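You operate a simulated robot arm through the tools that you are given. There is no shell and no other tool. Be economical: measure what you need, move in short steps, check, and stop when the job is done.

The job below is to be done with a simulated robot arm. You get a single attempt, and the scene is never put back.

JOB
Clamp the red motor, connect it and run it at 2 until DONE shows, then switch off.
Fine: dial back to 0.

The check looks at the end state, three seconds after you hand in, the way a careful person would. Anything else that was tipped, shoved, dropped, spilled or broken makes it a failure.

ROBOT AND FRAMES
A 7-joint arm with a two-finger parallel gripper, fixed in place. Base frame: the origin is at the foot of the arm, x ahead of it, y to its left, z up. Readings come in m, rad, newtons and seconds.
With the tool pointing down near the work surface it reaches from about 0.24 to 0.68 m from the base axis. Its first joint turns from -1.152 to 1.152 rad. Payload 2.4 kg.
The tool frame sits at the grasp point between the pads (the TCP): z along the fingers, y along the line on which they close. The tips reach 0.03 m beyond it. The gripper opens to 0.094 m. The fingers are 0.028 m wide and 0.01 m thick; the gripper's body (0.05 by 0.096 m) begins 0.055 m behind the TCP.
Orientation is that of the tool frame in the base frame, as a unit quaternion [x, y, z, w]. With the fingers straight down and closing along the base's y, the tool's x points along the base's -x, its y along +y and its z along -z.

CONTROLS
- The arm moves only by the tool jog_arm. Its argument "deltas" is a list of rows, each a list of 7 numbers: the shift along the tool's x, y, z in m, then the turn, a rotation vector about the tool's x, y, z in rad, then the gripper command, from -1 (fully open) to 1 (shut), values between in proportion. In form: [[dx, dy, dz, wx, wy, wz, gripper], ...]. A call has 1 to 20 rows; each row shifts and turns the commanded pose from where the row before left it, along the tool's axes as they then stand. Rows are played at 5 a second. More than 0.05 m and 0.15 rad between two rows, or a gripper value outside its range, and nothing of the call is played. Where a pose cannot be reached the arm comes as near as it can. A force on the tool above 90 N (or 10 N above the force at the start of the call, whichever is more), or a blocked arm, ends the call early, and 0.2 s more pass. The fingers move at their own pace (about 0.153 m/s each) and stop on an object; they squeeze with about 23 N. The grip force told is the motor's: it shows also when the fingers shut on nothing. Time passes only in rows, and 0.2 s behind the last, so rows that do not move let the fingers close. The reply holds the time, the measured pose of the TCP, the force on the tool along the base axes, the opening and the grip force, in the units named above and with some noise.
- Cameras (640 x 400 px; columns grow to the right, rows downward): "scene" is fixed at [0.0358, 0.467, 1.4572]; the picture's right is [-0.80, -0.61, 0.00], its down [-0.28, 0.37, -0.89] and it looks along [0.54, -0.71, -0.46] (base axes); focal length 364 px, centre (320, 200). "wrist" rides on the gripper at [0.076, 0.014, -0.102] in the tool frame; the picture's right is [-0.18, 0.98, 0.00], its down [-0.75, -0.14, -0.64] and it looks along [-0.63, -0.12, 0.77] (tool axes); focal length 243 px, centre (320, 200). There is no depth. A picture from a camera that has moved, and an enlarged one, comes with that camera's place and axes in the base frame and with its lens.
- capture(camera): a new picture of that camera. It takes no simulated time.
- zoom(camera, box): a new picture of the part [left, top, right, bottom] of that camera's present view, enlarged. It takes no simulated time.
- sign_off(): hands the job in; it is judged then, once.

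Work in short steps. Places have to be worked out from the pictures, the camera data and where the tool is seen: move nearer, look again, correct. Check each grasp and each placing, and mend what went wrong. You have 120 turns and 64 pictures in all, those below and enlarged ones among them. Open the gripper and draw the arm clear of the work before you hand the job in, unless the task says otherwise; then end with one line.

The tools are called after "Call:" as a command line: name --pt "numbers of a row" for each row, then --argument value for the rest, lists and objects as JSON in quotes. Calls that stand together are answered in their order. jog_arm: Moves the arm, as the interface text tells. Its arguments: {"type":"object","properties":{"deltas":{"type":"array"}},"required":["deltas"]} The other tools are called the same way: capture (camera) takes a picture; zoom (camera, box) takes an enlarged picture of a part of a camera's view; sign_off () hands the job in.

At the start:

```text
time_s: 0.0
tcp_pos: [0.3487, -0.1917, 1.1931]
ee_rot: [0.0, 1.0, 0.0, 0.0]
ft_force: [-0.2, 0.1, -0.3]
width: 0.0941
finger_force: 0.0
```

scene: 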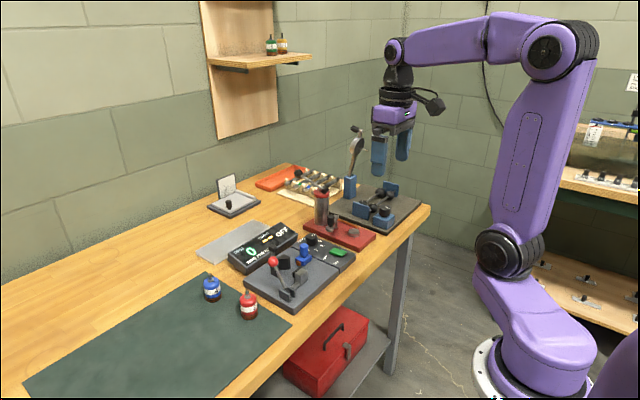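
wrist: 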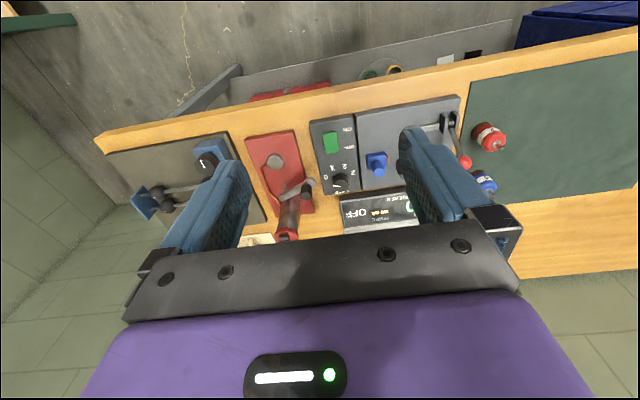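

The bench shows a red motor and a blue motor on the mat, a clamp with a lever, a blue plug, a dial box and a display. I zoom in to see the details.

Call:
zoom --camera "scene" --box '[180, 210, 370, 330]'

Call:
zoom --camera "wrist" --box '[300, 80, 520, 230]'

```text
3.33 times, centred on (275, 270) of scene
camera zoom: at [0.0358, 0.467, 1.4572], right [-0.8, -0.61, 0.0], down [-0.28, 0.37, -0.89], along [0.54, -0.71, -0.46], focal length 1212 px, centre (470, -33)
```

zoom: 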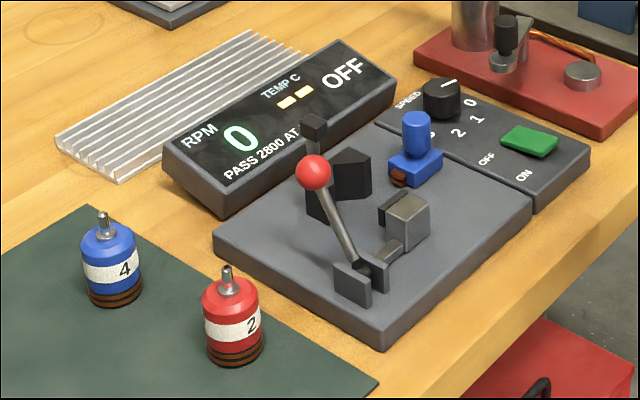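

```text
2.67 times, centred on (410, 155) of wrist
camera zoom: at [0.2737, -0.1759, 1.2951], right [0.18, 0.98, 0.0], down [0.75, -0.14, 0.64], along [0.63, -0.12, -0.77], focal length 647 px, centre (80, 320)
```

zoom: 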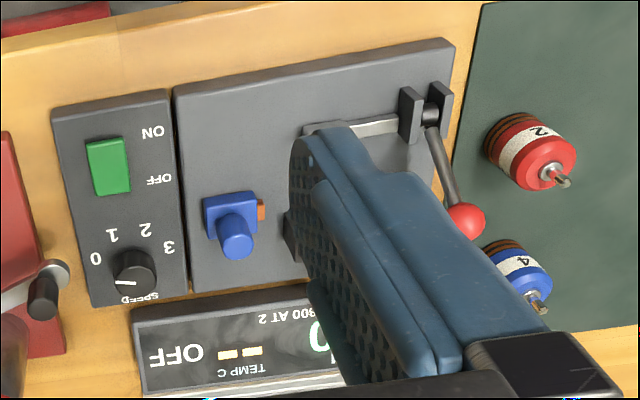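

The red motor is at roughly (0.517, 0.083) and the fixture is around x 0.5–0.6, y ±0.06. I move above the fixture for a view from straight overhead.

Call:
jog_arm --pt "-0.035 0.035 0 0 0 0 -1" --pt "-0.035 0.035 0 0 0 0 -1" --pt "-0.035 0.035 0 0 0 0 -1" --pt "-0.035 0.035 0 0 0 0 -1" --pt "-0.03 0.035 0.02 0 0 0 -1" --pt "0 0.02 0.03 0 0 0 -1" --pt "0 0 0 0 0 0 -1"

Call:
capture --camera "wrist"

```text
refused: row 5 steps farther than a row can; nothing moved
```

```text
59 pictures are left
camera wrist: at [0.2737, -0.1759, 1.2951], right [0.18, 0.98, 0.0], down [0.75, -0.14, 0.64], along [0.63, -0.12, -0.77], focal length 243 px, centre (320, 200)
```

wrist: 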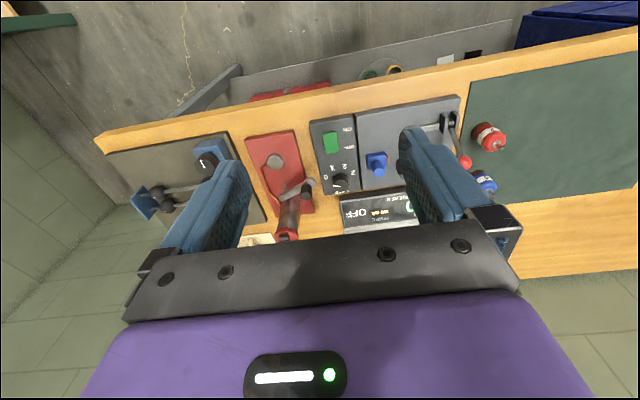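

One row was a bit too long, so I send the same path in shorter rows.

Call:
jog_arm --pt "-0.03 0.03 0 0 0 0 -1" --pt "-0.03 0.03 0 0 0 0 -1" --pt "-0.03 0.03 0 0 0 0 -1" --pt "-0.03 0.03 0 0 0 0 -1" --pt "-0.03 0.03 0.01 0 0 0 -1" --pt "-0.02 0.03 0.02 0 0 0 -1" --pt "0 0.01 0.02 0 0 0 -1" --pt "0 0 0 0 0 0 -1"

Call:
capture --camera "wrist"

```text
time_s: 1.8
tcp_pos: [0.5178, 0.0013, 1.1421]
ee_rot: [0.001, 1.0, 0.001, 0.0]
ft_force: [0.5, 0.3, -0.4]
width: 0.0938
finger_force: 0.1
```

```text
58 pictures are left
camera wrist: at [0.4425, 0.0156, 1.2447], right [0.18, 0.98, 0.0], down [0.75, -0.14, 0.64], along [0.63, -0.12, -0.77], focal length 243 px, centre (320, 200)
```

wrist: 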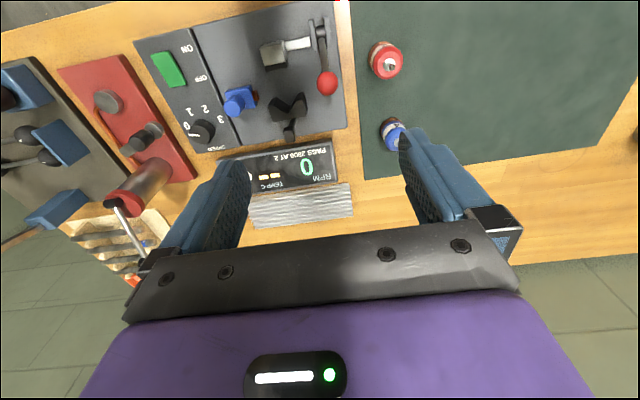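

Call:
zoom --camera "wrist" --box '[130, 0, 410, 175]'

```text
2.29 times, centred on (270, 88) of wrist
camera zoom: at [0.4425, 0.0156, 1.2447], right [0.18, 0.98, 0.0], down [0.75, -0.14, 0.64], along [0.63, -0.12, -0.77], focal length 555 px, centre (434, 457)
```

zoom: 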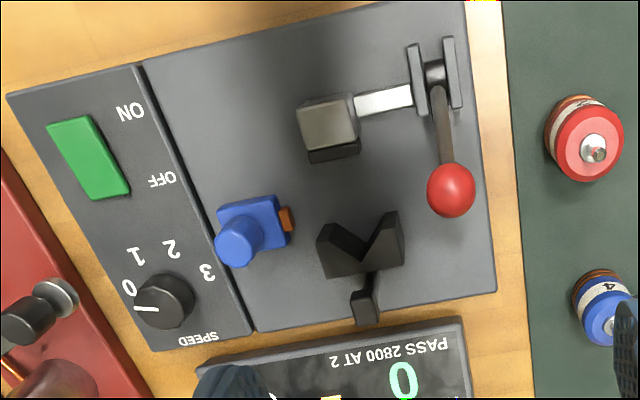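

Next I look closer at the clamp mechanism from the scene camera.

Call:
zoom --camera "scene" --box '[240, 235, 345, 315]'

```text
5.00 times, centred on (292, 275) of scene
camera zoom: at [0.0358, 0.467, 1.4572], right [-0.8, -0.61, 0.0], down [-0.28, 0.37, -0.89], along [0.54, -0.71, -0.46], focal length 1818 px, centre (458, -175)
```

zoom: 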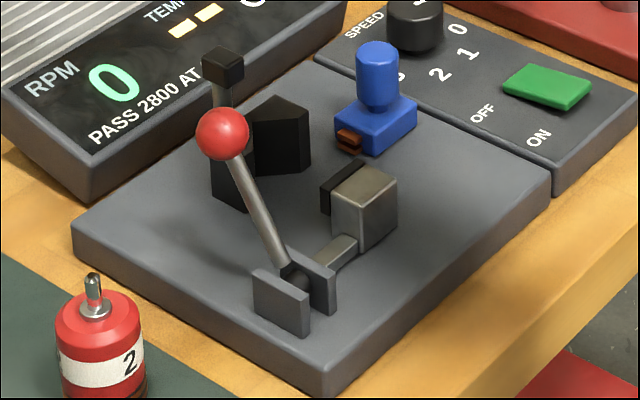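

The clamp jaw faces +x towards the V-block, the lever pivots about y, and the blue plug slides in y. I go lower for a precise look at the V-block, jaw and plug.

Call:
jog_arm --pt "-0.02 -0.01 0.03 0 0 0 -1" --pt "-0.02 -0.01 0.03 0 0 0 -1" --pt "-0.01 -0.01 0.03 0 0 0 -1" --pt "0 0 0 0 0 0 -1"

Call:
capture --camera "wrist"

```text
time_s: 2.8
tcp_pos: [0.5709, -0.031, 1.0534]
ee_rot: [0.0, 1.0, 0.0, 0.0]
ft_force: [-0.1, -0.6, 0.2]
width: 0.0939
finger_force: 0.1
```

```text
55 pictures are left
camera wrist: at [0.4951, -0.0156, 1.1554], right [0.18, 0.98, 0.0], down [0.75, -0.14, 0.64], along [0.63, -0.12, -0.77], focal length 243 px, centre (320, 200)
```

wrist: 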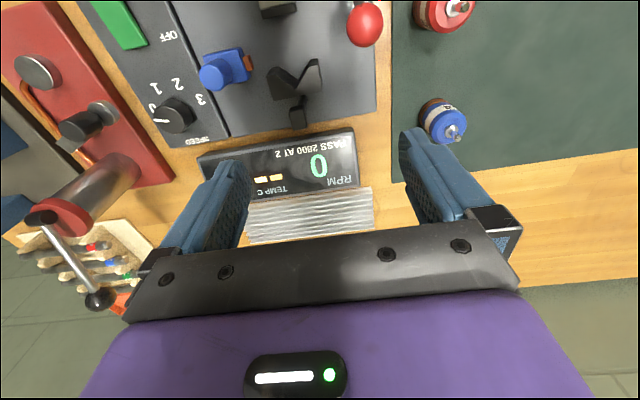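

The view is too far forward, so I pull back 0.08 in x.

Call:
jog_arm --pt "0.04 0 0 0 0 0 -1" --pt "0.04 0 0 0 0 0 -1" --pt "0 0 0 0 0 0 -1"

Call:
zoom --camera "wrist" --box '[120, 0, 440, 200]'

```text
time_s: 3.6
tcp_pos: [0.4899, -0.0293, 1.0532]
ee_rot: [0.0, 1.0, 0.0, 0.0]
ft_force: [0.8, 0.0, -0.3]
width: 0.0943
finger_force: 0.2
```

```text
2.00 times, centred on (280, 100) of wrist
camera zoom: at [0.4143, -0.0153, 1.1553], right [0.18, 0.98, 0.0], down [0.75, -0.14, 0.64], along [0.63, -0.12, -0.77], focal length 485 px, centre (400, 400)
```

zoom: 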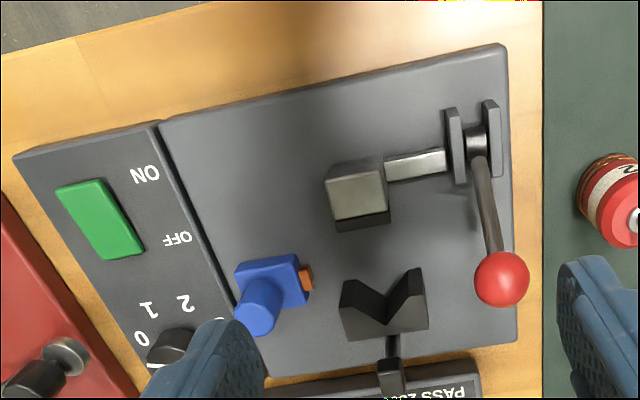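

I enlarge the V-block, jaw and plug.

Call:
zoom --camera "wrist" --box '[230, 70, 350, 200]'

```text
3.08 times, centred on (290, 135) of wrist
camera zoom: at [0.4143, -0.0153, 1.1553], right [0.18, 0.98, 0.0], down [0.75, -0.14, 0.64], along [0.63, -0.12, -0.77], focal length 746 px, centre (412, 400)
```

zoom: 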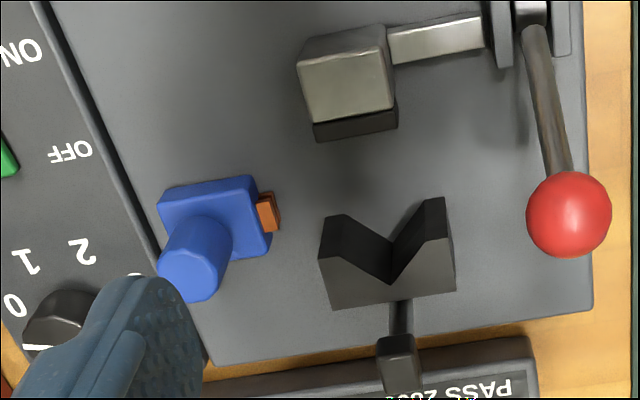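

V-block notch is at about (0.556, -0.050), so the motor centre should end near (0.5345, -0.050). The jaw face is at x≈0.502 and the ball at (0.514, 0.011, 0.963). Next I move over the red motor to measure it.

Call:
jog_arm --pt "0 0.03 0 0 0 0 -0.28" --pt "0 0.03 0 0 0 0 -0.28" --pt "0 0.03 0 0 0 0 -0.28" --pt "0 0.02 0 0 0 0 -0.28" --pt "0 0 0 0 0 0 -0.28"

Call:
zoom --camera "wrist" --box '[240, 40, 400, 140]'

```text
time_s: 4.8
tcp_pos: [0.4913, 0.0795, 1.0545]
ee_rot: [0.0, 1.0, 0.0, 0.001]
ft_force: [-0.4, -0.5, -0.5]
width: 0.0602
finger_force: 0.2
```

```text
4.00 times, centred on (320, 90) of wrist
camera zoom: at [0.4151, 0.0938, 1.1564], right [0.18, 0.98, 0.0], down [0.75, -0.14, 0.64], along [0.63, -0.12, -0.77], focal length 970 px, centre (320, 640)
```

zoom: 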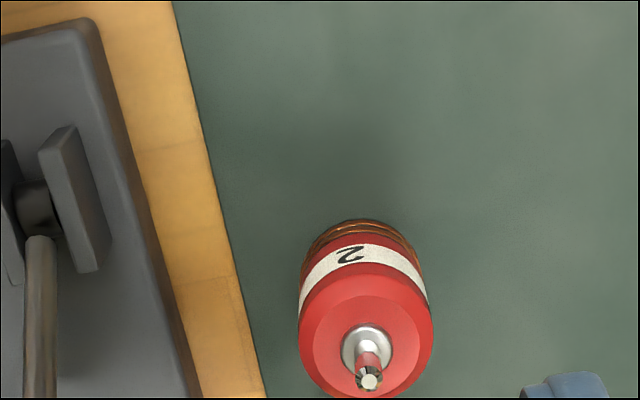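

The red motor stands at about (0.519, 0.0875), radius ≈0.018 and body top ≈0.911. I descend with the TCP offset 9 mm towards -x, so the fingers will clear the V-block later.

Call:
jog_arm --pt "-0.0187 0.008 0.02 0 0 0 -0.28" --pt "0 0 0.03 0 0 0 -0.28" --pt "0 0 0.03 0 0 0 -0.28" --pt "0 0 0 0 0 0 -0.28"

Call:
capture --camera "wrist"

```text
time_s: 5.8
tcp_pos: [0.5092, 0.0881, 0.9741]
ee_rot: [0.0, 1.0, -0.001, -0.001]
ft_force: [-0.2, 0.8, 0.4]
width: 0.0603
finger_force: 0.1
```

```text
51 pictures are left
camera wrist: at [0.4335, 0.1016, 1.0763], right [0.18, 0.98, 0.0], down [0.75, -0.14, 0.64], along [0.63, -0.12, -0.77], focal length 243 px, centre (320, 200)
```

wrist: 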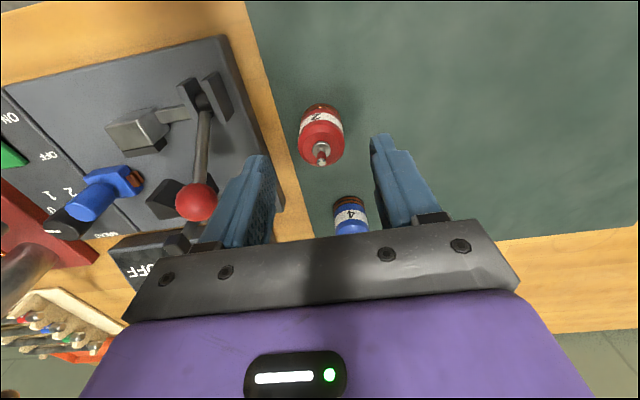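

The motor is between the fingers at (0.520, 0.087). I descend and close.

Call:
jog_arm --pt "0 0 0.03 0 0 0 -0.28" --pt "0 0 0.033 0 0 0 -0.28" --pt "0 0 0 0 0 0 -0.28" --pt "0 0 0 0 0 0 0.6" --pt "0 0 0 0 0 0 0.6" --pt "0 0 0 0 0 0 0.6"

```text
time_s: 7.2
tcp_pos: [0.508, 0.0892, 0.9111]
ee_rot: [0.001, 1.0, 0.001, 0.0]
ft_force: [0.6, -1.3, 0.5]
width: 0.0394
finger_force: 22.7
```

The motor is gripped (width 0.039). I lift it well above the lever ball and check.

Call:
jog_arm --pt "0 0 -0.03 0 0 0 0.6" --pt "0 0 -0.04 0 0 0 0.6" --pt "0 0 -0.04 0 0 0 0.6" --pt "0 0 -0.03 0 0 0 0.6" --pt "0 0 0 0 0 0 0.6"

Call:
capture --camera "wrist"

Call:
zoom --camera "scene" --box '[190, 180, 350, 300]'

```text
time_s: 8.4
tcp_pos: [0.508, 0.087, 1.0497]
ee_rot: [0.001, 1.0, 0.0, 0.001]
ft_force: [-1.2, -0.9, 0.7]
width: 0.0191
finger_force: 0.2
```

```text
50 pictures are left
camera wrist: at [0.4328, 0.1013, 1.1524], right [0.18, 0.98, 0.0], down [0.75, -0.14, 0.64], along [0.63, -0.12, -0.77], focal length 243 px, centre (320, 200)
```

wrist: 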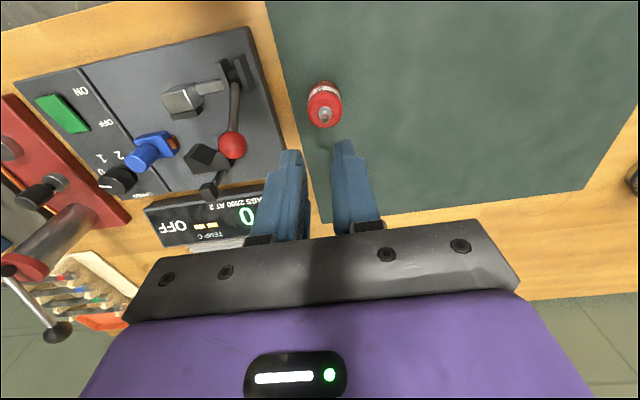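

```text
3.33 times, centred on (270, 240) of scene
camera zoom: at [0.0358, 0.467, 1.4572], right [-0.8, -0.61, 0.0], down [-0.28, 0.37, -0.89], along [0.54, -0.71, -0.46], focal length 1212 px, centre (487, 67)
```

zoom: 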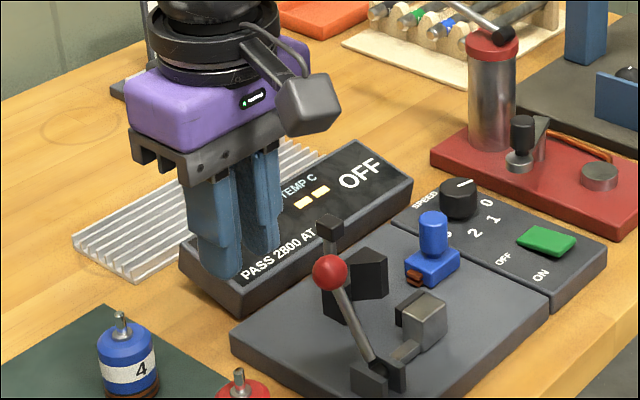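

The motor slipped out and is still standing on the mat. I measure where it is now.

Call:
zoom --camera "wrist" --box '[240, 50, 400, 150]'

Call:
zoom --camera "scene" --box '[190, 270, 290, 335]'

```text
4.00 times, centred on (320, 100) of wrist
camera zoom: at [0.4328, 0.1013, 1.1524], right [0.18, 0.98, 0.0], down [0.75, -0.14, 0.64], along [0.63, -0.12, -0.77], focal length 970 px, centre (320, 600)
```

zoom: 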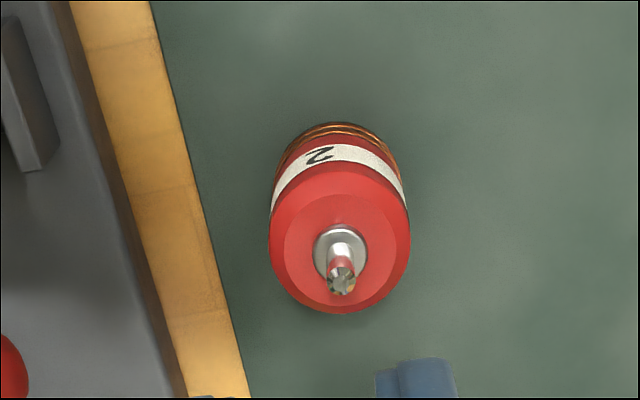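

```text
6.15 times, centred on (240, 302) of scene
camera zoom: at [0.0358, 0.467, 1.4572], right [-0.8, -0.61, 0.0], down [-0.28, 0.37, -0.89], along [0.54, -0.71, -0.46], focal length 2238 px, centre (812, -431)
```

zoom: 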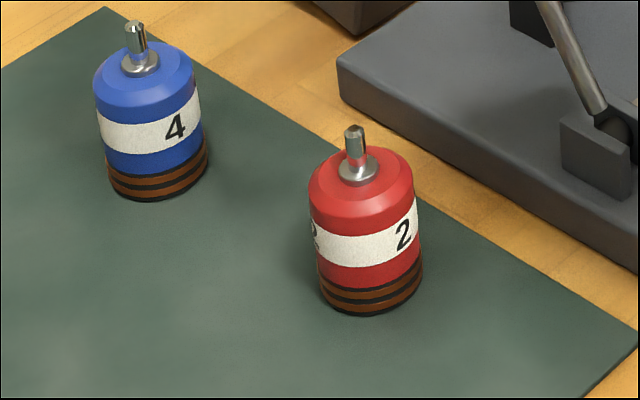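

The motor is upright at (0.520, 0.0906); my grip was 12 mm off centre. I retry with only a 5 mm offset, a bit lower, with full squeeze and a small test lift.

Call:
jog_arm --pt "-0.006 0.0034 0.02 0 0 0 -0.28" --pt "0 0 0.04 0 0 0 -0.28" --pt "0 0 0.04 0 0 0 -0.28" --pt "0 0 0.043 0 0 0 -0.28" --pt "0 0 0 0 0 0 -0.28" --pt "0 0 0 0 0 0 1" --pt "0 0 0 0 0 0 1" --pt "0 0 0 0 0 0 1"

Call:
zoom --camera "scene" --box '[190, 230, 310, 335]'

```text
time_s: 10.2
tcp_pos: [0.5152, 0.0915, 0.9057]
ee_rot: [0.0, 1.0, 0.0, 0.0]
ft_force: [-0.3, 0.0, 0.3]
width: 0.0369
finger_force: 22.8
```

```text
3.81 times, centred on (250, 282) of scene
camera zoom: at [0.0359, 0.467, 1.4572], right [-0.8, -0.61, 0.0], down [-0.28, 0.37, -0.89], along [0.54, -0.71, -0.46], focal length 1385 px, centre (587, -114)
```

zoom: 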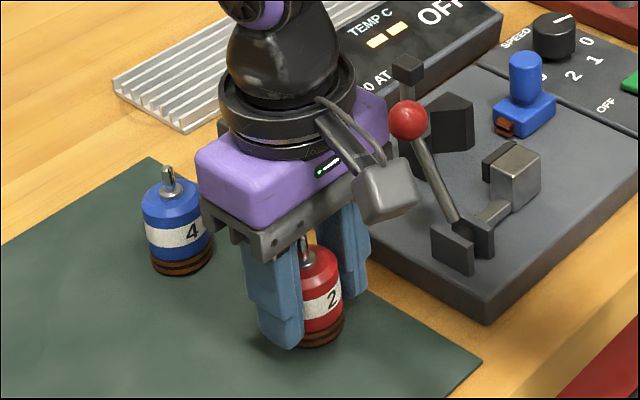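

The width is now 0.037, which matches the motor's diameter. I make a small test lift.

Call:
jog_arm --pt "0 0 -0.01 0 0 0 1" --pt "0 0 -0.015 0 0 0 1" --pt "0 0 0 0 0 0 1"

```text
time_s: 11.0
tcp_pos: [0.5141, 0.0908, 0.9328]
ee_rot: [0.001, 1.0, 0.001, 0.0]
ft_force: [-0.1, 0.4, -0.7]
width: 0.0369
finger_force: 23.1
```

It holds. I lift it up fully and carry it over to the V-block.

Call:
jog_arm --pt "0 0 -0.03 0 0 0 1" --pt "0 0 -0.03 0 0 0 1" --pt "0 0 -0.03 0 0 0 1" --pt "0 0 -0.02 0 0 0 1" --pt "-0.002 -0.03 0 0 0 0 1" --pt "-0.002 -0.03 0 0 0 0 1" --pt "-0.002 -0.03 0 0 0 0 1" --pt "-0.002 -0.03 0 0 0 0 1" --pt "-0.001 -0.021 0 0 0 0 1" --pt "0 0 0 0 0 0 1"

Call:
capture --camera "wrist"

Call:
zoom --camera "scene" --box '[220, 180, 360, 310]'

```text
time_s: 13.2
tcp_pos: [0.5218, -0.0515, 1.0417]
ee_rot: [0.0, 1.0, 0.0, 0.0]
ft_force: [-0.2, 0.7, -1.4]
width: 0.0371
finger_force: 23.1
```

```text
45 pictures are left
camera wrist: at [0.4467, -0.0371, 1.1438], right [0.18, 0.98, 0.0], down [0.75, -0.14, 0.64], along [0.63, -0.12, -0.77], focal length 243 px, centre (320, 200)
```

wrist: 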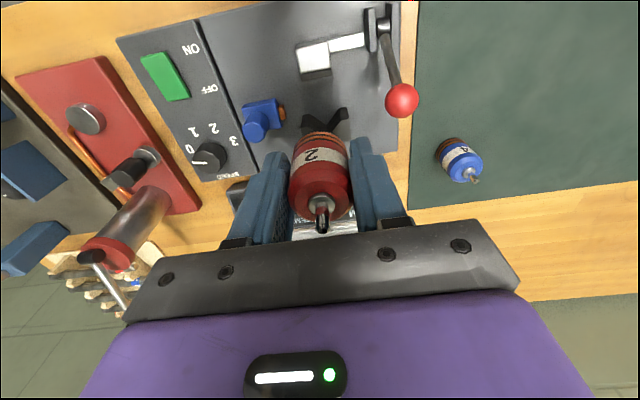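

```text
3.08 times, centred on (290, 245) of scene
camera zoom: at [0.0359, 0.467, 1.4572], right [-0.8, -0.61, 0.0], down [-0.28, 0.37, -0.89], along [0.54, -0.71, -0.46], focal length 1119 px, centre (412, 62)
```

zoom: 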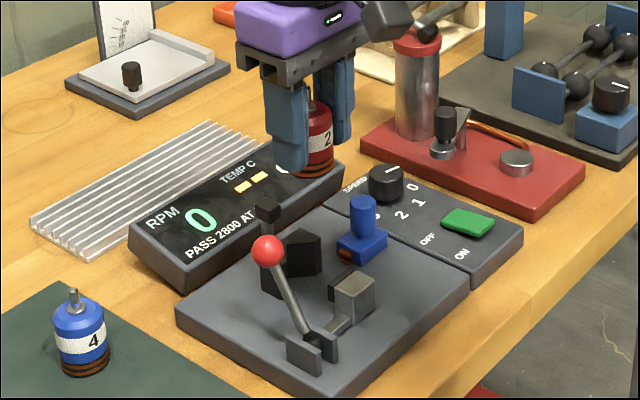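

I descend to just above the V-block top and look again.

Call:
jog_arm --pt "0 0 0.04 0 0 0 1" --pt "0 0 0.035 0 0 0 1" --pt "0 0 0 0 0 0 1"

Call:
zoom --camera "wrist" --box '[220, 20, 420, 240]'

Call:
zoom --camera "scene" --box '[240, 210, 345, 300]'

```text
time_s: 14.0
tcp_pos: [0.5231, -0.0512, 0.9668]
ee_rot: [0.0, 1.0, -0.001, 0.0]
ft_force: [0.4, 0.4, -1.5]
width: 0.037
finger_force: 23.0
```

```text
1.82 times, centred on (320, 130) of wrist
camera zoom: at [0.4468, -0.0374, 1.0689], right [0.18, 0.98, 0.0], down [0.75, -0.14, 0.64], along [0.63, -0.12, -0.77], focal length 441 px, centre (320, 327)
```

zoom: 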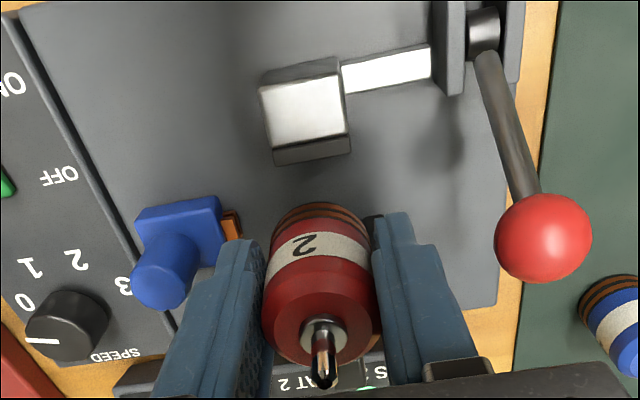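

```text
4.44 times, centred on (292, 255) of scene
camera zoom: at [0.0359, 0.467, 1.4572], right [-0.8, -0.61, 0.0], down [-0.28, 0.37, -0.89], along [0.54, -0.71, -0.46], focal length 1616 px, centre (442, -44)
```

zoom: 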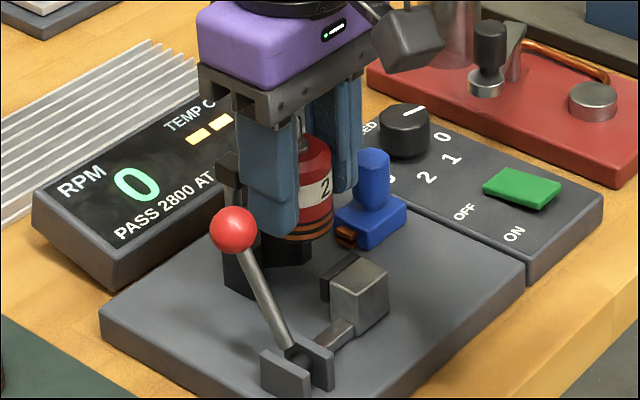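

The motor's bottom sits at x 0.510–0.547, clear of the jaw (0.502) and at y≈-0.051, centred on the V. I descend gently, watching the force.

Call:
jog_arm --pt "0 0.0005 0.015 0 0 0 1" --pt "0 0.0005 0.015 0 0 0 1" --pt "0 0 0.008 0 0 0 1" --pt "0 0 0 0 0 0 1"

Call:
zoom --camera "scene" --box '[240, 210, 345, 300]'

```text
time_s: 15.0
tcp_pos: [0.5238, -0.0495, 0.9282]
ee_rot: [0.0, 1.0, 0.0, 0.0]
ft_force: [0.3, 0.7, -2.1]
width: 0.0371
finger_force: 23.4
```

```text
4.44 times, centred on (292, 255) of scene
camera zoom: at [0.0359, 0.467, 1.4572], right [-0.8, -0.61, 0.0], down [-0.28, 0.37, -0.89], along [0.54, -0.71, -0.46], focal length 1616 px, centre (442, -44)
```

zoom: 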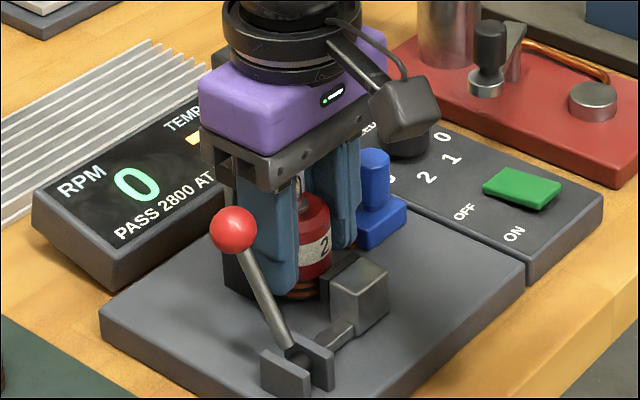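

The motor is between the jaw and the V-block and nearly down. I lower it in 2 mm steps until it touches.

Call:
jog_arm --pt "0 0 0.003 0 0 0 1" --pt "0 0 0.002 0 0 0 1" --pt "0 0 0.002 0 0 0 1" --pt "0 0 0 0 0 0 1"

```text
time_s: 16.0
tcp_pos: [0.5241, -0.0499, 0.9224]
ee_rot: [0.0, 1.0, -0.001, 0.003]
ft_force: [5.8, -5.1, 18.2]
width: 0.0362
finger_force: 22.8
```

It has contact with the plate (18 N). I ease off slightly and open to 0.046, keeping clear of the plug.

Call:
jog_arm --pt "0 0 -0.001 0 0 0 1" --pt "0 0 0 0 0 0 0.02" --pt "0 0 0 0 0 0 0.02"

Call:
zoom --camera "wrist" --box '[220, 20, 420, 240]'

```text
time_s: 16.8
tcp_pos: [0.5224, -0.0489, 0.9224]
ee_rot: [0.0, 1.0, -0.001, -0.001]
ft_force: [0.4, -0.3, 0.5]
width: 0.0463
finger_force: 0.1
```

```text
1.82 times, centred on (320, 130) of wrist
camera zoom: at [0.4473, -0.0343, 1.0246], right [0.18, 0.98, 0.0], down [0.75, -0.14, 0.64], along [0.63, -0.12, -0.77], focal length 441 px, centre (320, 327)
```

zoom: 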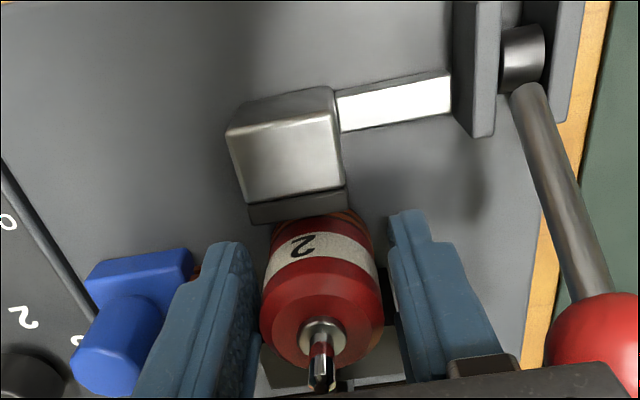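

The motor stands free in the fixture. I lift straight up and check.

Call:
jog_arm --pt "0 0 -0.02 0 0 0 0.02" --pt "0 0 -0.04 0 0 0 0.02" --pt "0 0 -0.04 0 0 0 0.02" --pt "0 0 -0.03 0 0 0 0.02" --pt "0 0 0 0 0 0 0.02"

Call:
zoom --camera "wrist" --box '[220, 20, 420, 160]'

Call:
zoom --camera "scene" --box '[240, 210, 345, 300]'

```text
time_s: 18.0
tcp_pos: [0.5246, -0.0488, 1.0537]
ee_rot: [0.0, 1.0, 0.0, 0.0]
ft_force: [-0.3, 0.5, -0.4]
width: 0.0459
finger_force: 0.1
```

```text
2.86 times, centred on (320, 90) of wrist
camera zoom: at [0.449, -0.0343, 1.155], right [0.18, 0.98, 0.0], down [0.75, -0.14, 0.64], along [0.63, -0.12, -0.77], focal length 693 px, centre (320, 514)
```

zoom: 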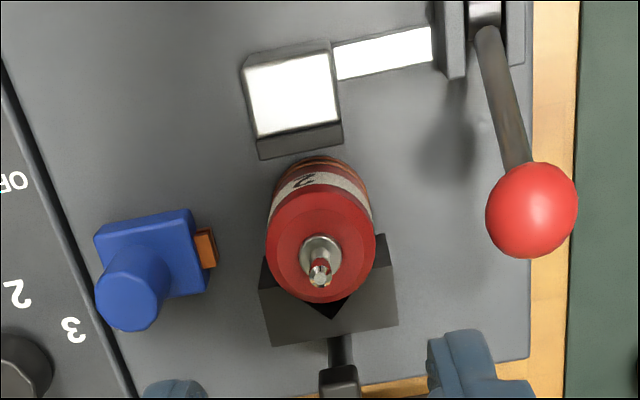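

```text
4.44 times, centred on (292, 255) of scene
camera zoom: at [0.0358, 0.467, 1.4572], right [-0.8, -0.61, 0.0], down [-0.28, 0.37, -0.89], along [0.54, -0.71, -0.46], focal length 1616 px, centre (442, -44)
```

zoom: 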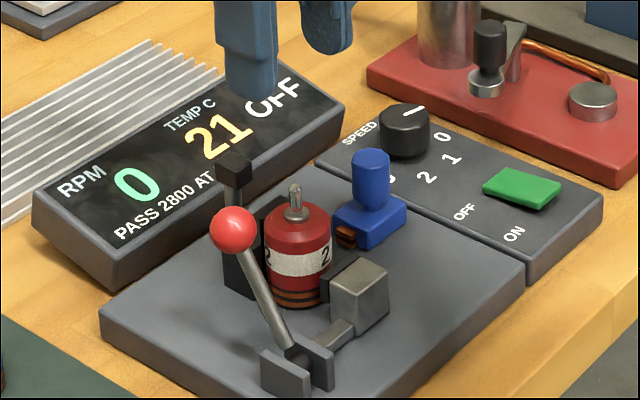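

TEMP now reads 21, so the motor is seated by the sensor. Next is the lever: I close the fingers and go to the -x side of the ball to push it gently in +x, watching the jaw.

Call:
jog_arm --pt "0.02 0.02 0 0 0 0 1" --pt "0.025 0.02 0 0 0 0 1" --pt "0 0.02 0 0 0 0 1" --pt "0 0 0.03 0 0 0 1" --pt "0 0 0.04 0 0 0 1" --pt "0 0 0 0 0 0 1"

Call:
zoom --camera "scene" --box '[240, 210, 345, 300]'

```text
time_s: 19.4
tcp_pos: [0.4814, 0.0128, 0.9827]
ee_rot: [0.0, 1.0, 0.0, 0.0]
ft_force: [-0.6, -0.3, -0.9]
width: 0.0
finger_force: 23.1
```

```text
4.44 times, centred on (292, 255) of scene
camera zoom: at [0.0358, 0.467, 1.4572], right [-0.8, -0.61, 0.0], down [-0.28, 0.37, -0.89], along [0.54, -0.71, -0.46], focal length 1616 px, centre (442, -44)
```

zoom: 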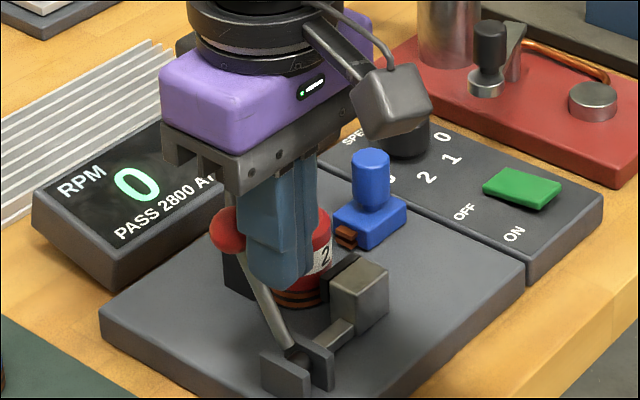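

The fingers are beside the ball. I push +x about 2 cm in small steps.

Call:
jog_arm --pt "-0.006 0 0 0 0 0 1" --pt "-0.005 0 0 0 0 0 1" --pt "-0.005 0 0.001 0 0 0 1" --pt "-0.005 0 0.001 0 0 0 1" --pt "0 0 0 0 0 0 1"

Call:
zoom --camera "scene" --box '[240, 210, 345, 300]'

```text
time_s: 20.6
tcp_pos: [0.4904, 0.0121, 0.9797]
ee_rot: [0.0, 1.0, -0.001, -0.014]
ft_force: [-54.0, 2.8, 43.7]
width: 0.0
finger_force: 23.6
```

```text
4.44 times, centred on (292, 255) of scene
camera zoom: at [0.0336, 0.4671, 1.4572], right [-0.8, -0.61, 0.0], down [-0.28, 0.37, -0.89], along [0.54, -0.71, -0.46], focal length 1616 px, centre (442, -44)
```

zoom: 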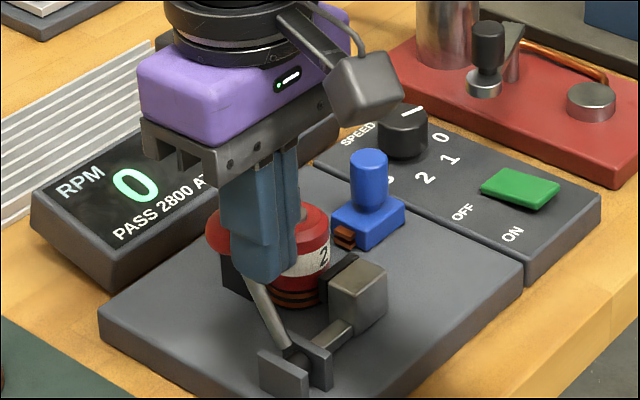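

The lever is firmly stopped that way (54 N), so it must close towards -x. I back off and go over to the +x side of the ball.

Call:
jog_arm --pt "0.015 0 -0.002 0 0 0 1" --pt "0.005 0 -0.03 0 0 0 1" --pt "0 0 -0.04 0 0 0 1" --pt "-0.04 0 0 0 0 0 1" --pt "-0.04 0 0 0 0 0 1" --pt "0 0 0 0 0 0 1"

Call:
zoom --camera "wrist" --box '[200, 20, 440, 200]'

```text
time_s: 22.0
tcp_pos: [0.5575, 0.0116, 1.0546]
ee_rot: [0.0, 1.0, 0.0, 0.0]
ft_force: [0.1, -0.2, 0.5]
width: 0.0
finger_force: 23.4
```

```text
2.22 times, centred on (320, 110) of wrist
camera zoom: at [0.4825, 0.0261, 1.1569], right [0.18, 0.98, 0.0], down [0.75, -0.14, 0.64], along [0.63, -0.12, -0.77], focal length 539 px, centre (320, 400)
```

zoom: 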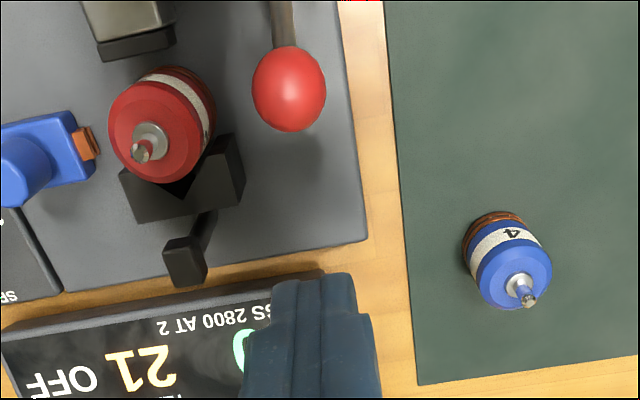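

The ball is at (0.5135, 0.010). I descend on its +x side and pull towards -x with small steps.

Call:
jog_arm --pt "0 -0.001 0.035 0 0 0 1" --pt "0 0 0.035 0 0 0 1" --pt "0.01 0 0 0 0 0 1" --pt "0.01 0 0 0 0 0 1" --pt "0.01 0 0 0 0 0 1" --pt "0.01 0 0 0 0 0 1" --pt "0 0 0 0 0 0 1"

Call:
zoom --camera "scene" --box '[240, 210, 345, 300]'

```text
time_s: 23.6
tcp_pos: [0.519, 0.0103, 0.9821]
ee_rot: [0.0, 1.0, 0.001, 0.0]
ft_force: [-0.4, 0.7, 0.1]
width: 0.0
finger_force: 22.6
```

```text
4.44 times, centred on (292, 255) of scene
camera zoom: at [0.0358, 0.467, 1.4572], right [-0.8, -0.61, 0.0], down [-0.28, 0.37, -0.89], along [0.54, -0.71, -0.46], focal length 1616 px, centre (442, -44)
```

zoom: 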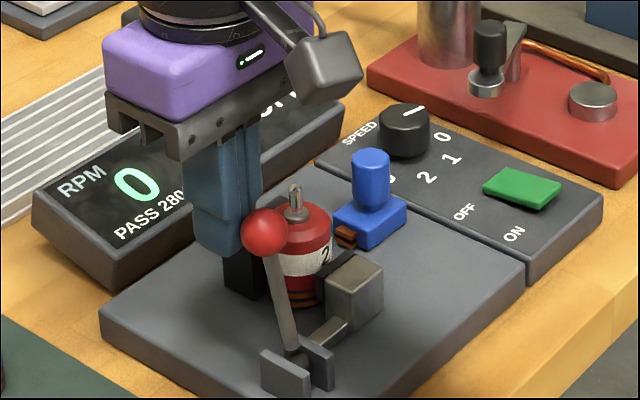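

The lever swings freely and the jaw moves towards the motor. I keep pulling.

Call:
jog_arm --pt "0.01 0 0 0 0 0 1" --pt "0.01 0 0 0 0 0 1" --pt "0.01 0 0 0 0 0 1" --pt "0.01 0 0 0 0 0 1" --pt "0 0 0 0 0 0 1"

Call:
zoom --camera "scene" --box '[240, 210, 345, 300]'

```text
time_s: 24.8
tcp_pos: [0.4785, 0.0107, 0.9825]
ee_rot: [0.0, 1.0, 0.001, 0.001]
ft_force: [0.5, -1.1, -0.1]
width: 0.0
finger_force: 22.7
```

```text
4.44 times, centred on (292, 255) of scene
camera zoom: at [0.0358, 0.467, 1.4572], right [-0.8, -0.61, 0.0], down [-0.28, 0.37, -0.89], along [0.54, -0.71, -0.46], focal length 1616 px, centre (442, -44)
```

zoom: 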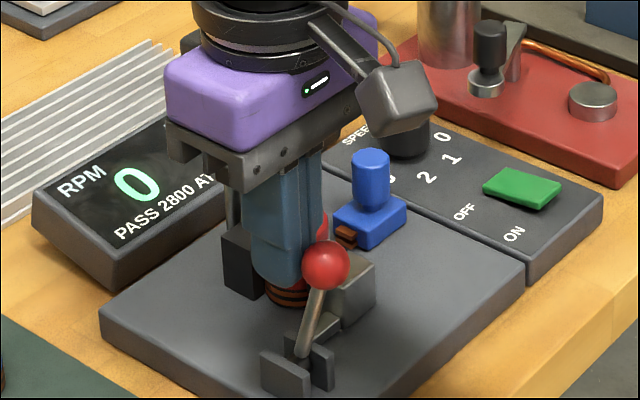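

I continue along the arc, lowering slightly, until it resists.

Call:
jog_arm --pt "0.01 0 0.002 0 0 0 1" --pt "0.008 0 0.003 0 0 0 1" --pt "0.008 0 0.004 0 0 0 1" --pt "0.007 0 0.005 0 0 0 1" --pt "0 0 0 0 0 0 1"

Call:
zoom --camera "scene" --box '[240, 210, 345, 300]'

```text
time_s: 26.0
tcp_pos: [0.4618, 0.0086, 0.9758]
ee_rot: [0.0, 1.0, 0.001, 0.026]
ft_force: [44.5, -1.1, 56.7]
width: 0.0
finger_force: 22.6
```

```text
4.44 times, centred on (292, 255) of scene
camera zoom: at [0.0363, 0.467, 1.4572], right [-0.8, -0.61, 0.0], down [-0.28, 0.37, -0.89], along [0.54, -0.71, -0.46], focal length 1616 px, centre (442, -44)
```

zoom: 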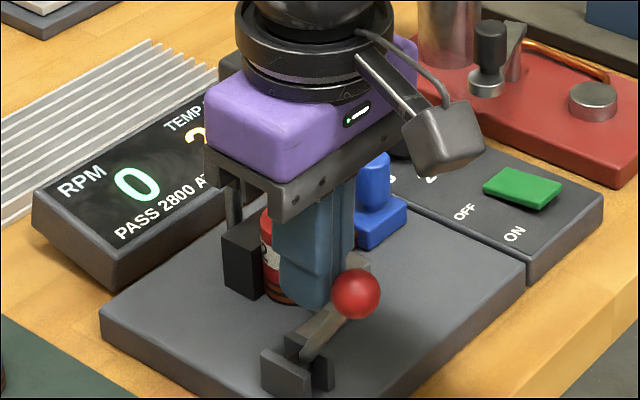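

It's at its stop. I back off, rise and view the clamp.

Call:
jog_arm --pt "-0.02 0 -0.005 0 0 0 1" --pt "0 0 -0.03 0 0 0 1" --pt "0 0 -0.04 0 0 0 1" --pt "-0.03 -0.03 0 0 0 0 1" --pt "0 -0.03 0 0 0 0 1" --pt "0 0 0 0 0 0 1"

Call:
zoom --camera "wrist" --box '[170, 0, 430, 170]'

Call:
zoom --camera "scene" --box '[240, 210, 345, 300]'

```text
time_s: 27.4
tcp_pos: [0.4991, -0.0498, 1.0433]
ee_rot: [0.0, 1.0, -0.001, 0.0]
ft_force: [1.1, -0.3, 0.4]
width: 0.0
finger_force: 23.0
```

```text
2.35 times, centred on (300, 85) of wrist
camera zoom: at [0.4231, -0.0363, 1.1456], right [0.18, 0.98, 0.0], down [0.75, -0.14, 0.64], along [0.63, -0.12, -0.77], focal length 571 px, centre (367, 471)
```

zoom: 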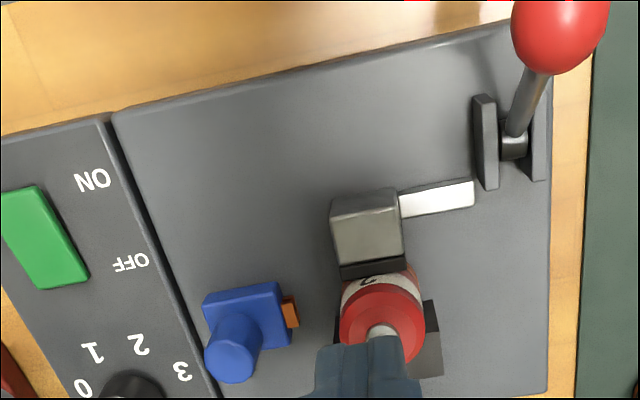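

```text
4.44 times, centred on (292, 255) of scene
camera zoom: at [0.0358, 0.467, 1.4572], right [-0.8, -0.61, 0.0], down [-0.28, 0.37, -0.89], along [0.54, -0.71, -0.46], focal length 1616 px, centre (442, -44)
```

zoom: 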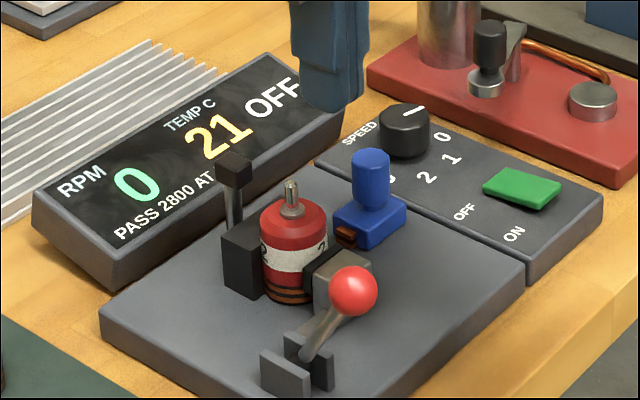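

The jaw now presses the motor into the V-block. The plug's knob is at (0.530, -0.114), top z≈0.931. I go to its -y side with closed fingers, ready to slide it +y into the motor.

Call:
jog_arm --pt "-0.031 -0.03 0 0 0 0 1" --pt "0 -0.04 0 0 0 0 1" --pt "0 -0.025 0 0 0 0 1" --pt "0 0 0.04 0 0 0 1" --pt "0 0 0.02 0 0 0 1" --pt "0 0 0 0 0 0 1"

Call:
zoom --camera "wrist" --box '[220, 60, 440, 260]'

Call:
zoom --camera "scene" --box '[250, 190, 365, 290]'

```text
time_s: 28.8
tcp_pos: [0.5255, -0.1459, 0.9847]
ee_rot: [0.0, 1.0, 0.0, 0.0]
ft_force: [0.3, -0.5, 0.7]
width: 0.0002
finger_force: 23.1
```

```text
2.00 times, centred on (330, 160) of wrist
camera zoom: at [0.4497, -0.1313, 1.0868], right [0.18, 0.98, 0.0], down [0.75, -0.14, 0.64], along [0.63, -0.12, -0.77], focal length 485 px, centre (300, 280)
```

zoom: 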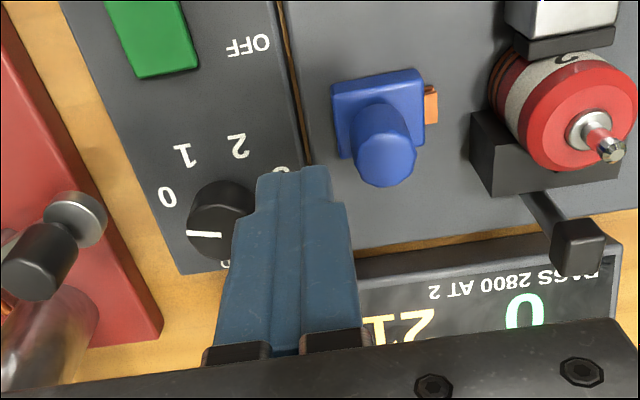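

```text
4.00 times, centred on (308, 240) of scene
camera zoom: at [0.0358, 0.467, 1.4572], right [-0.8, -0.61, 0.0], down [-0.28, 0.37, -0.89], along [0.54, -0.71, -0.46], focal length 1455 px, centre (370, 40)
```

zoom: 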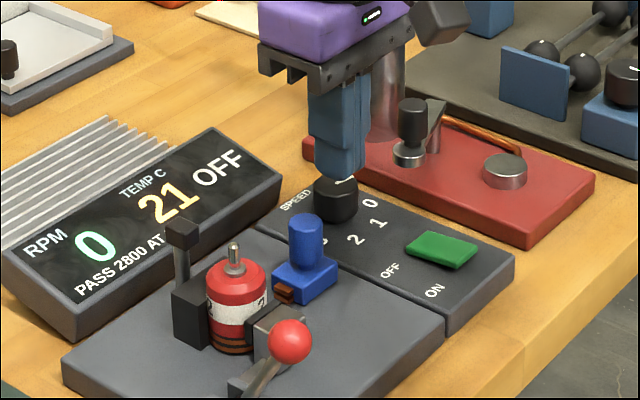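

The fingers sit in the gap between the dial and the plug. I descend and push +y slowly.

Call:
jog_arm --pt "-0.003 0.001 0.022 0 0 0 1" --pt "0 0 0.021 0 0 0 1" --pt "0 0.006 0 0 0 0 1" --pt "0 0.005 0 0 0 0 1" --pt "0 0.005 0 0 0 0 1" --pt "0 0.005 0 0 0 0 1" --pt "0 0 0 0 0 0 1"

Call:
zoom --camera "wrist" --box '[220, 60, 440, 260]'

```text
time_s: 30.4
tcp_pos: [0.5309, -0.1223, 0.9401]
ee_rot: [0.001, 1.0, 0.0, 0.0]
ft_force: [1.4, 0.4, -0.1]
width: 0.0003
finger_force: 22.5
```

```text
2.00 times, centred on (330, 160) of wrist
camera zoom: at [0.4547, -0.1081, 1.0425], right [0.18, 0.98, 0.0], down [0.75, -0.14, 0.64], along [0.63, -0.12, -0.77], focal length 485 px, centre (300, 280)
```

zoom: 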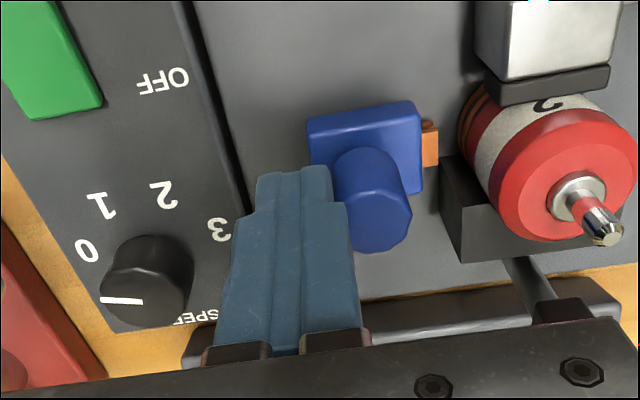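

It slides freely; the gap to the motor is about 1 cm. I keep pushing in small steps until it seats.

Call:
jog_arm --pt "0 0.004 0 0 0 0 1" --pt "0 0.003 0 0 0 0 1" --pt "0 0.003 0 0 0 0 1" --pt "0 0 0 0 0 0 1"

Call:
zoom --camera "wrist" --box '[220, 60, 440, 260]'

```text
time_s: 31.4
tcp_pos: [0.5296, -0.114, 0.9405]
ee_rot: [0.0, 1.0, 0.001, 0.001]
ft_force: [1.1, -5.3, -0.9]
width: 0.0001
finger_force: 23.0
```

```text
2.00 times, centred on (330, 160) of wrist
camera zoom: at [0.4544, -0.0993, 1.0428], right [0.18, 0.98, 0.0], down [0.75, -0.14, 0.64], along [0.63, -0.12, -0.77], focal length 485 px, centre (300, 280)
```

zoom: 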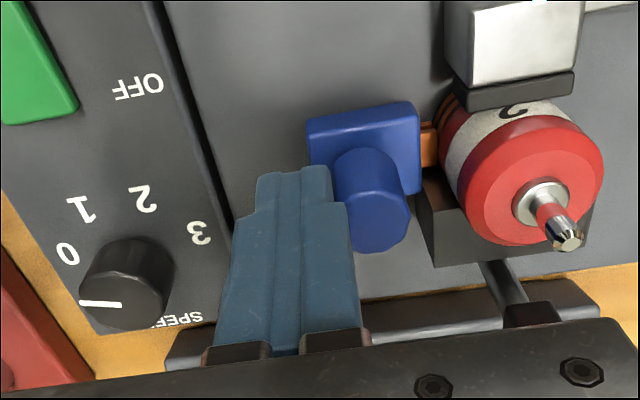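

The contact touches the motor with 5 N. I add 3 mm for firm contact, then see.

Call:
jog_arm --pt "0 0.0015 0 0 0 0 1" --pt "0 0.0015 0 0 0 0 1" --pt "0 0 0 0 0 0 1"

```text
time_s: 32.2
tcp_pos: [0.5298, -0.1136, 0.9416]
ee_rot: [0.0, 1.0, -0.001, 0.0]
ft_force: [-0.2, -19.5, -0.5]
width: 0.0
finger_force: 23.3
```

The plug is blocked at -19.5 N, so it is seated. I back off and rise, then go towards the dial (about (0.560, -0.188)) for a look.

Call:
jog_arm --pt "0 -0.008 0 0 0 0 1" --pt "0 -0.004 -0.02 0 0 0 1" --pt "0 0 -0.04 0 0 0 1" --pt "0 0 -0.03 0 0 0 1" --pt "0.02 -0.03 0 0 0 0 0" --pt "0.02 -0.03 0 0 0 0 0" --pt "0 0 0 0 0 0 0"

Call:
capture --camera "wrist"

Call:
zoom --camera "scene" --box '[230, 190, 360, 300]'

```text
time_s: 33.8
tcp_pos: [0.4912, -0.1811, 1.0301]
ee_rot: [-0.001, 1.0, 0.0, 0.001]
ft_force: [-0.3, -1.2, -0.2]
width: 0.0469
finger_force: 0.0
```

```text
25 pictures are left
camera wrist: at [0.4155, -0.1671, 1.1331], right [0.18, 0.98, 0.0], down [0.75, -0.14, 0.64], along [0.63, -0.12, -0.77], focal length 243 px, centre (320, 200)
```

wrist: 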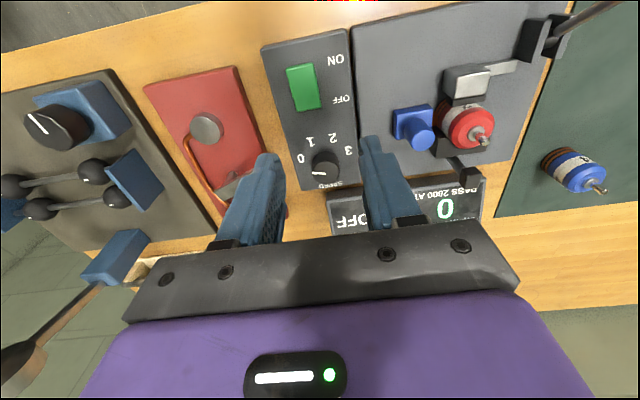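

```text
3.64 times, centred on (295, 245) of scene
camera zoom: at [0.0358, 0.467, 1.4572], right [-0.8, -0.61, 0.0], down [-0.28, 0.37, -0.89], along [0.54, -0.71, -0.46], focal length 1322 px, centre (411, 36)
```

zoom: 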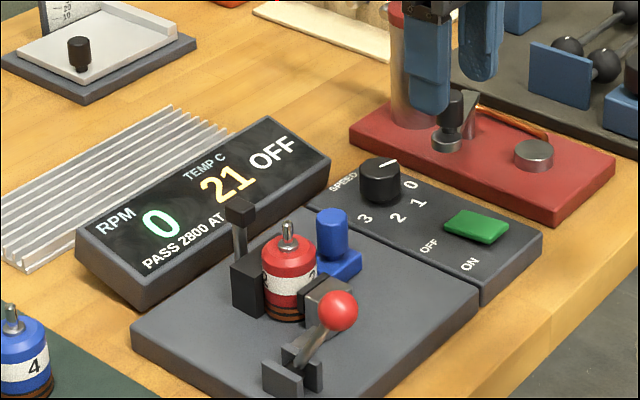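

The dial's centre is at about (0.563, -0.188), top z≈0.905, with its pointer at 0; 2 is about 100° clockwise. I go over it, pre-rotate the gripper by -0.87 rad, and look before descending.

Call:
jog_arm --pt "-0.036 -0.0035 0.02 0 0 0 -0.1" --pt "-0.036 -0.0035 0.02 0 0 0 -0.1" --pt "0 0 0.02 0 0 -0.145 -0.1" --pt "0 0 0 0 0 -0.145 -0.1" --pt "0 0 0 0 0 -0.145 -0.1" --pt "0 0 0 0 0 -0.145 -0.1" --pt "0 0 0 0 0 -0.145 -0.1" --pt "0 0 0 0 0 -0.145 -0.1" --pt "0 0 0 0 0 0 -0.1"

Call:
capture --camera "wrist"

```text
time_s: 35.8
tcp_pos: [0.5617, -0.1903, 0.971]
ee_rot: [-0.423, 0.906, 0.0, 0.0]
ft_force: [0.1, -0.5, -0.3]
width: 0.0516
finger_force: 0.1
```

```text
23 pictures are left
camera wrist: at [0.5026, -0.2382, 1.0731], right [-0.63, 0.77, 0.0], down [0.59, 0.49, 0.64], along [0.5, 0.41, -0.77], focal length 243 px, centre (320, 200)
```

wrist: 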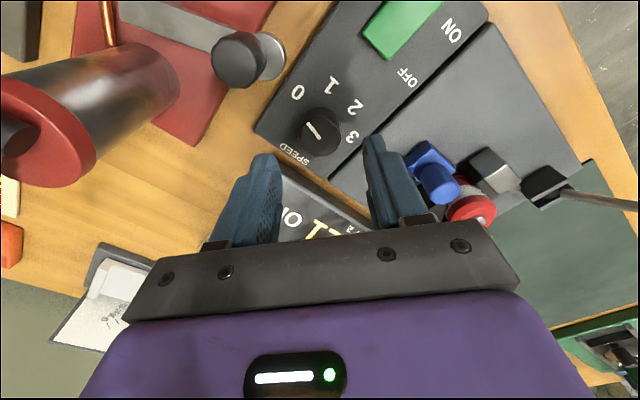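

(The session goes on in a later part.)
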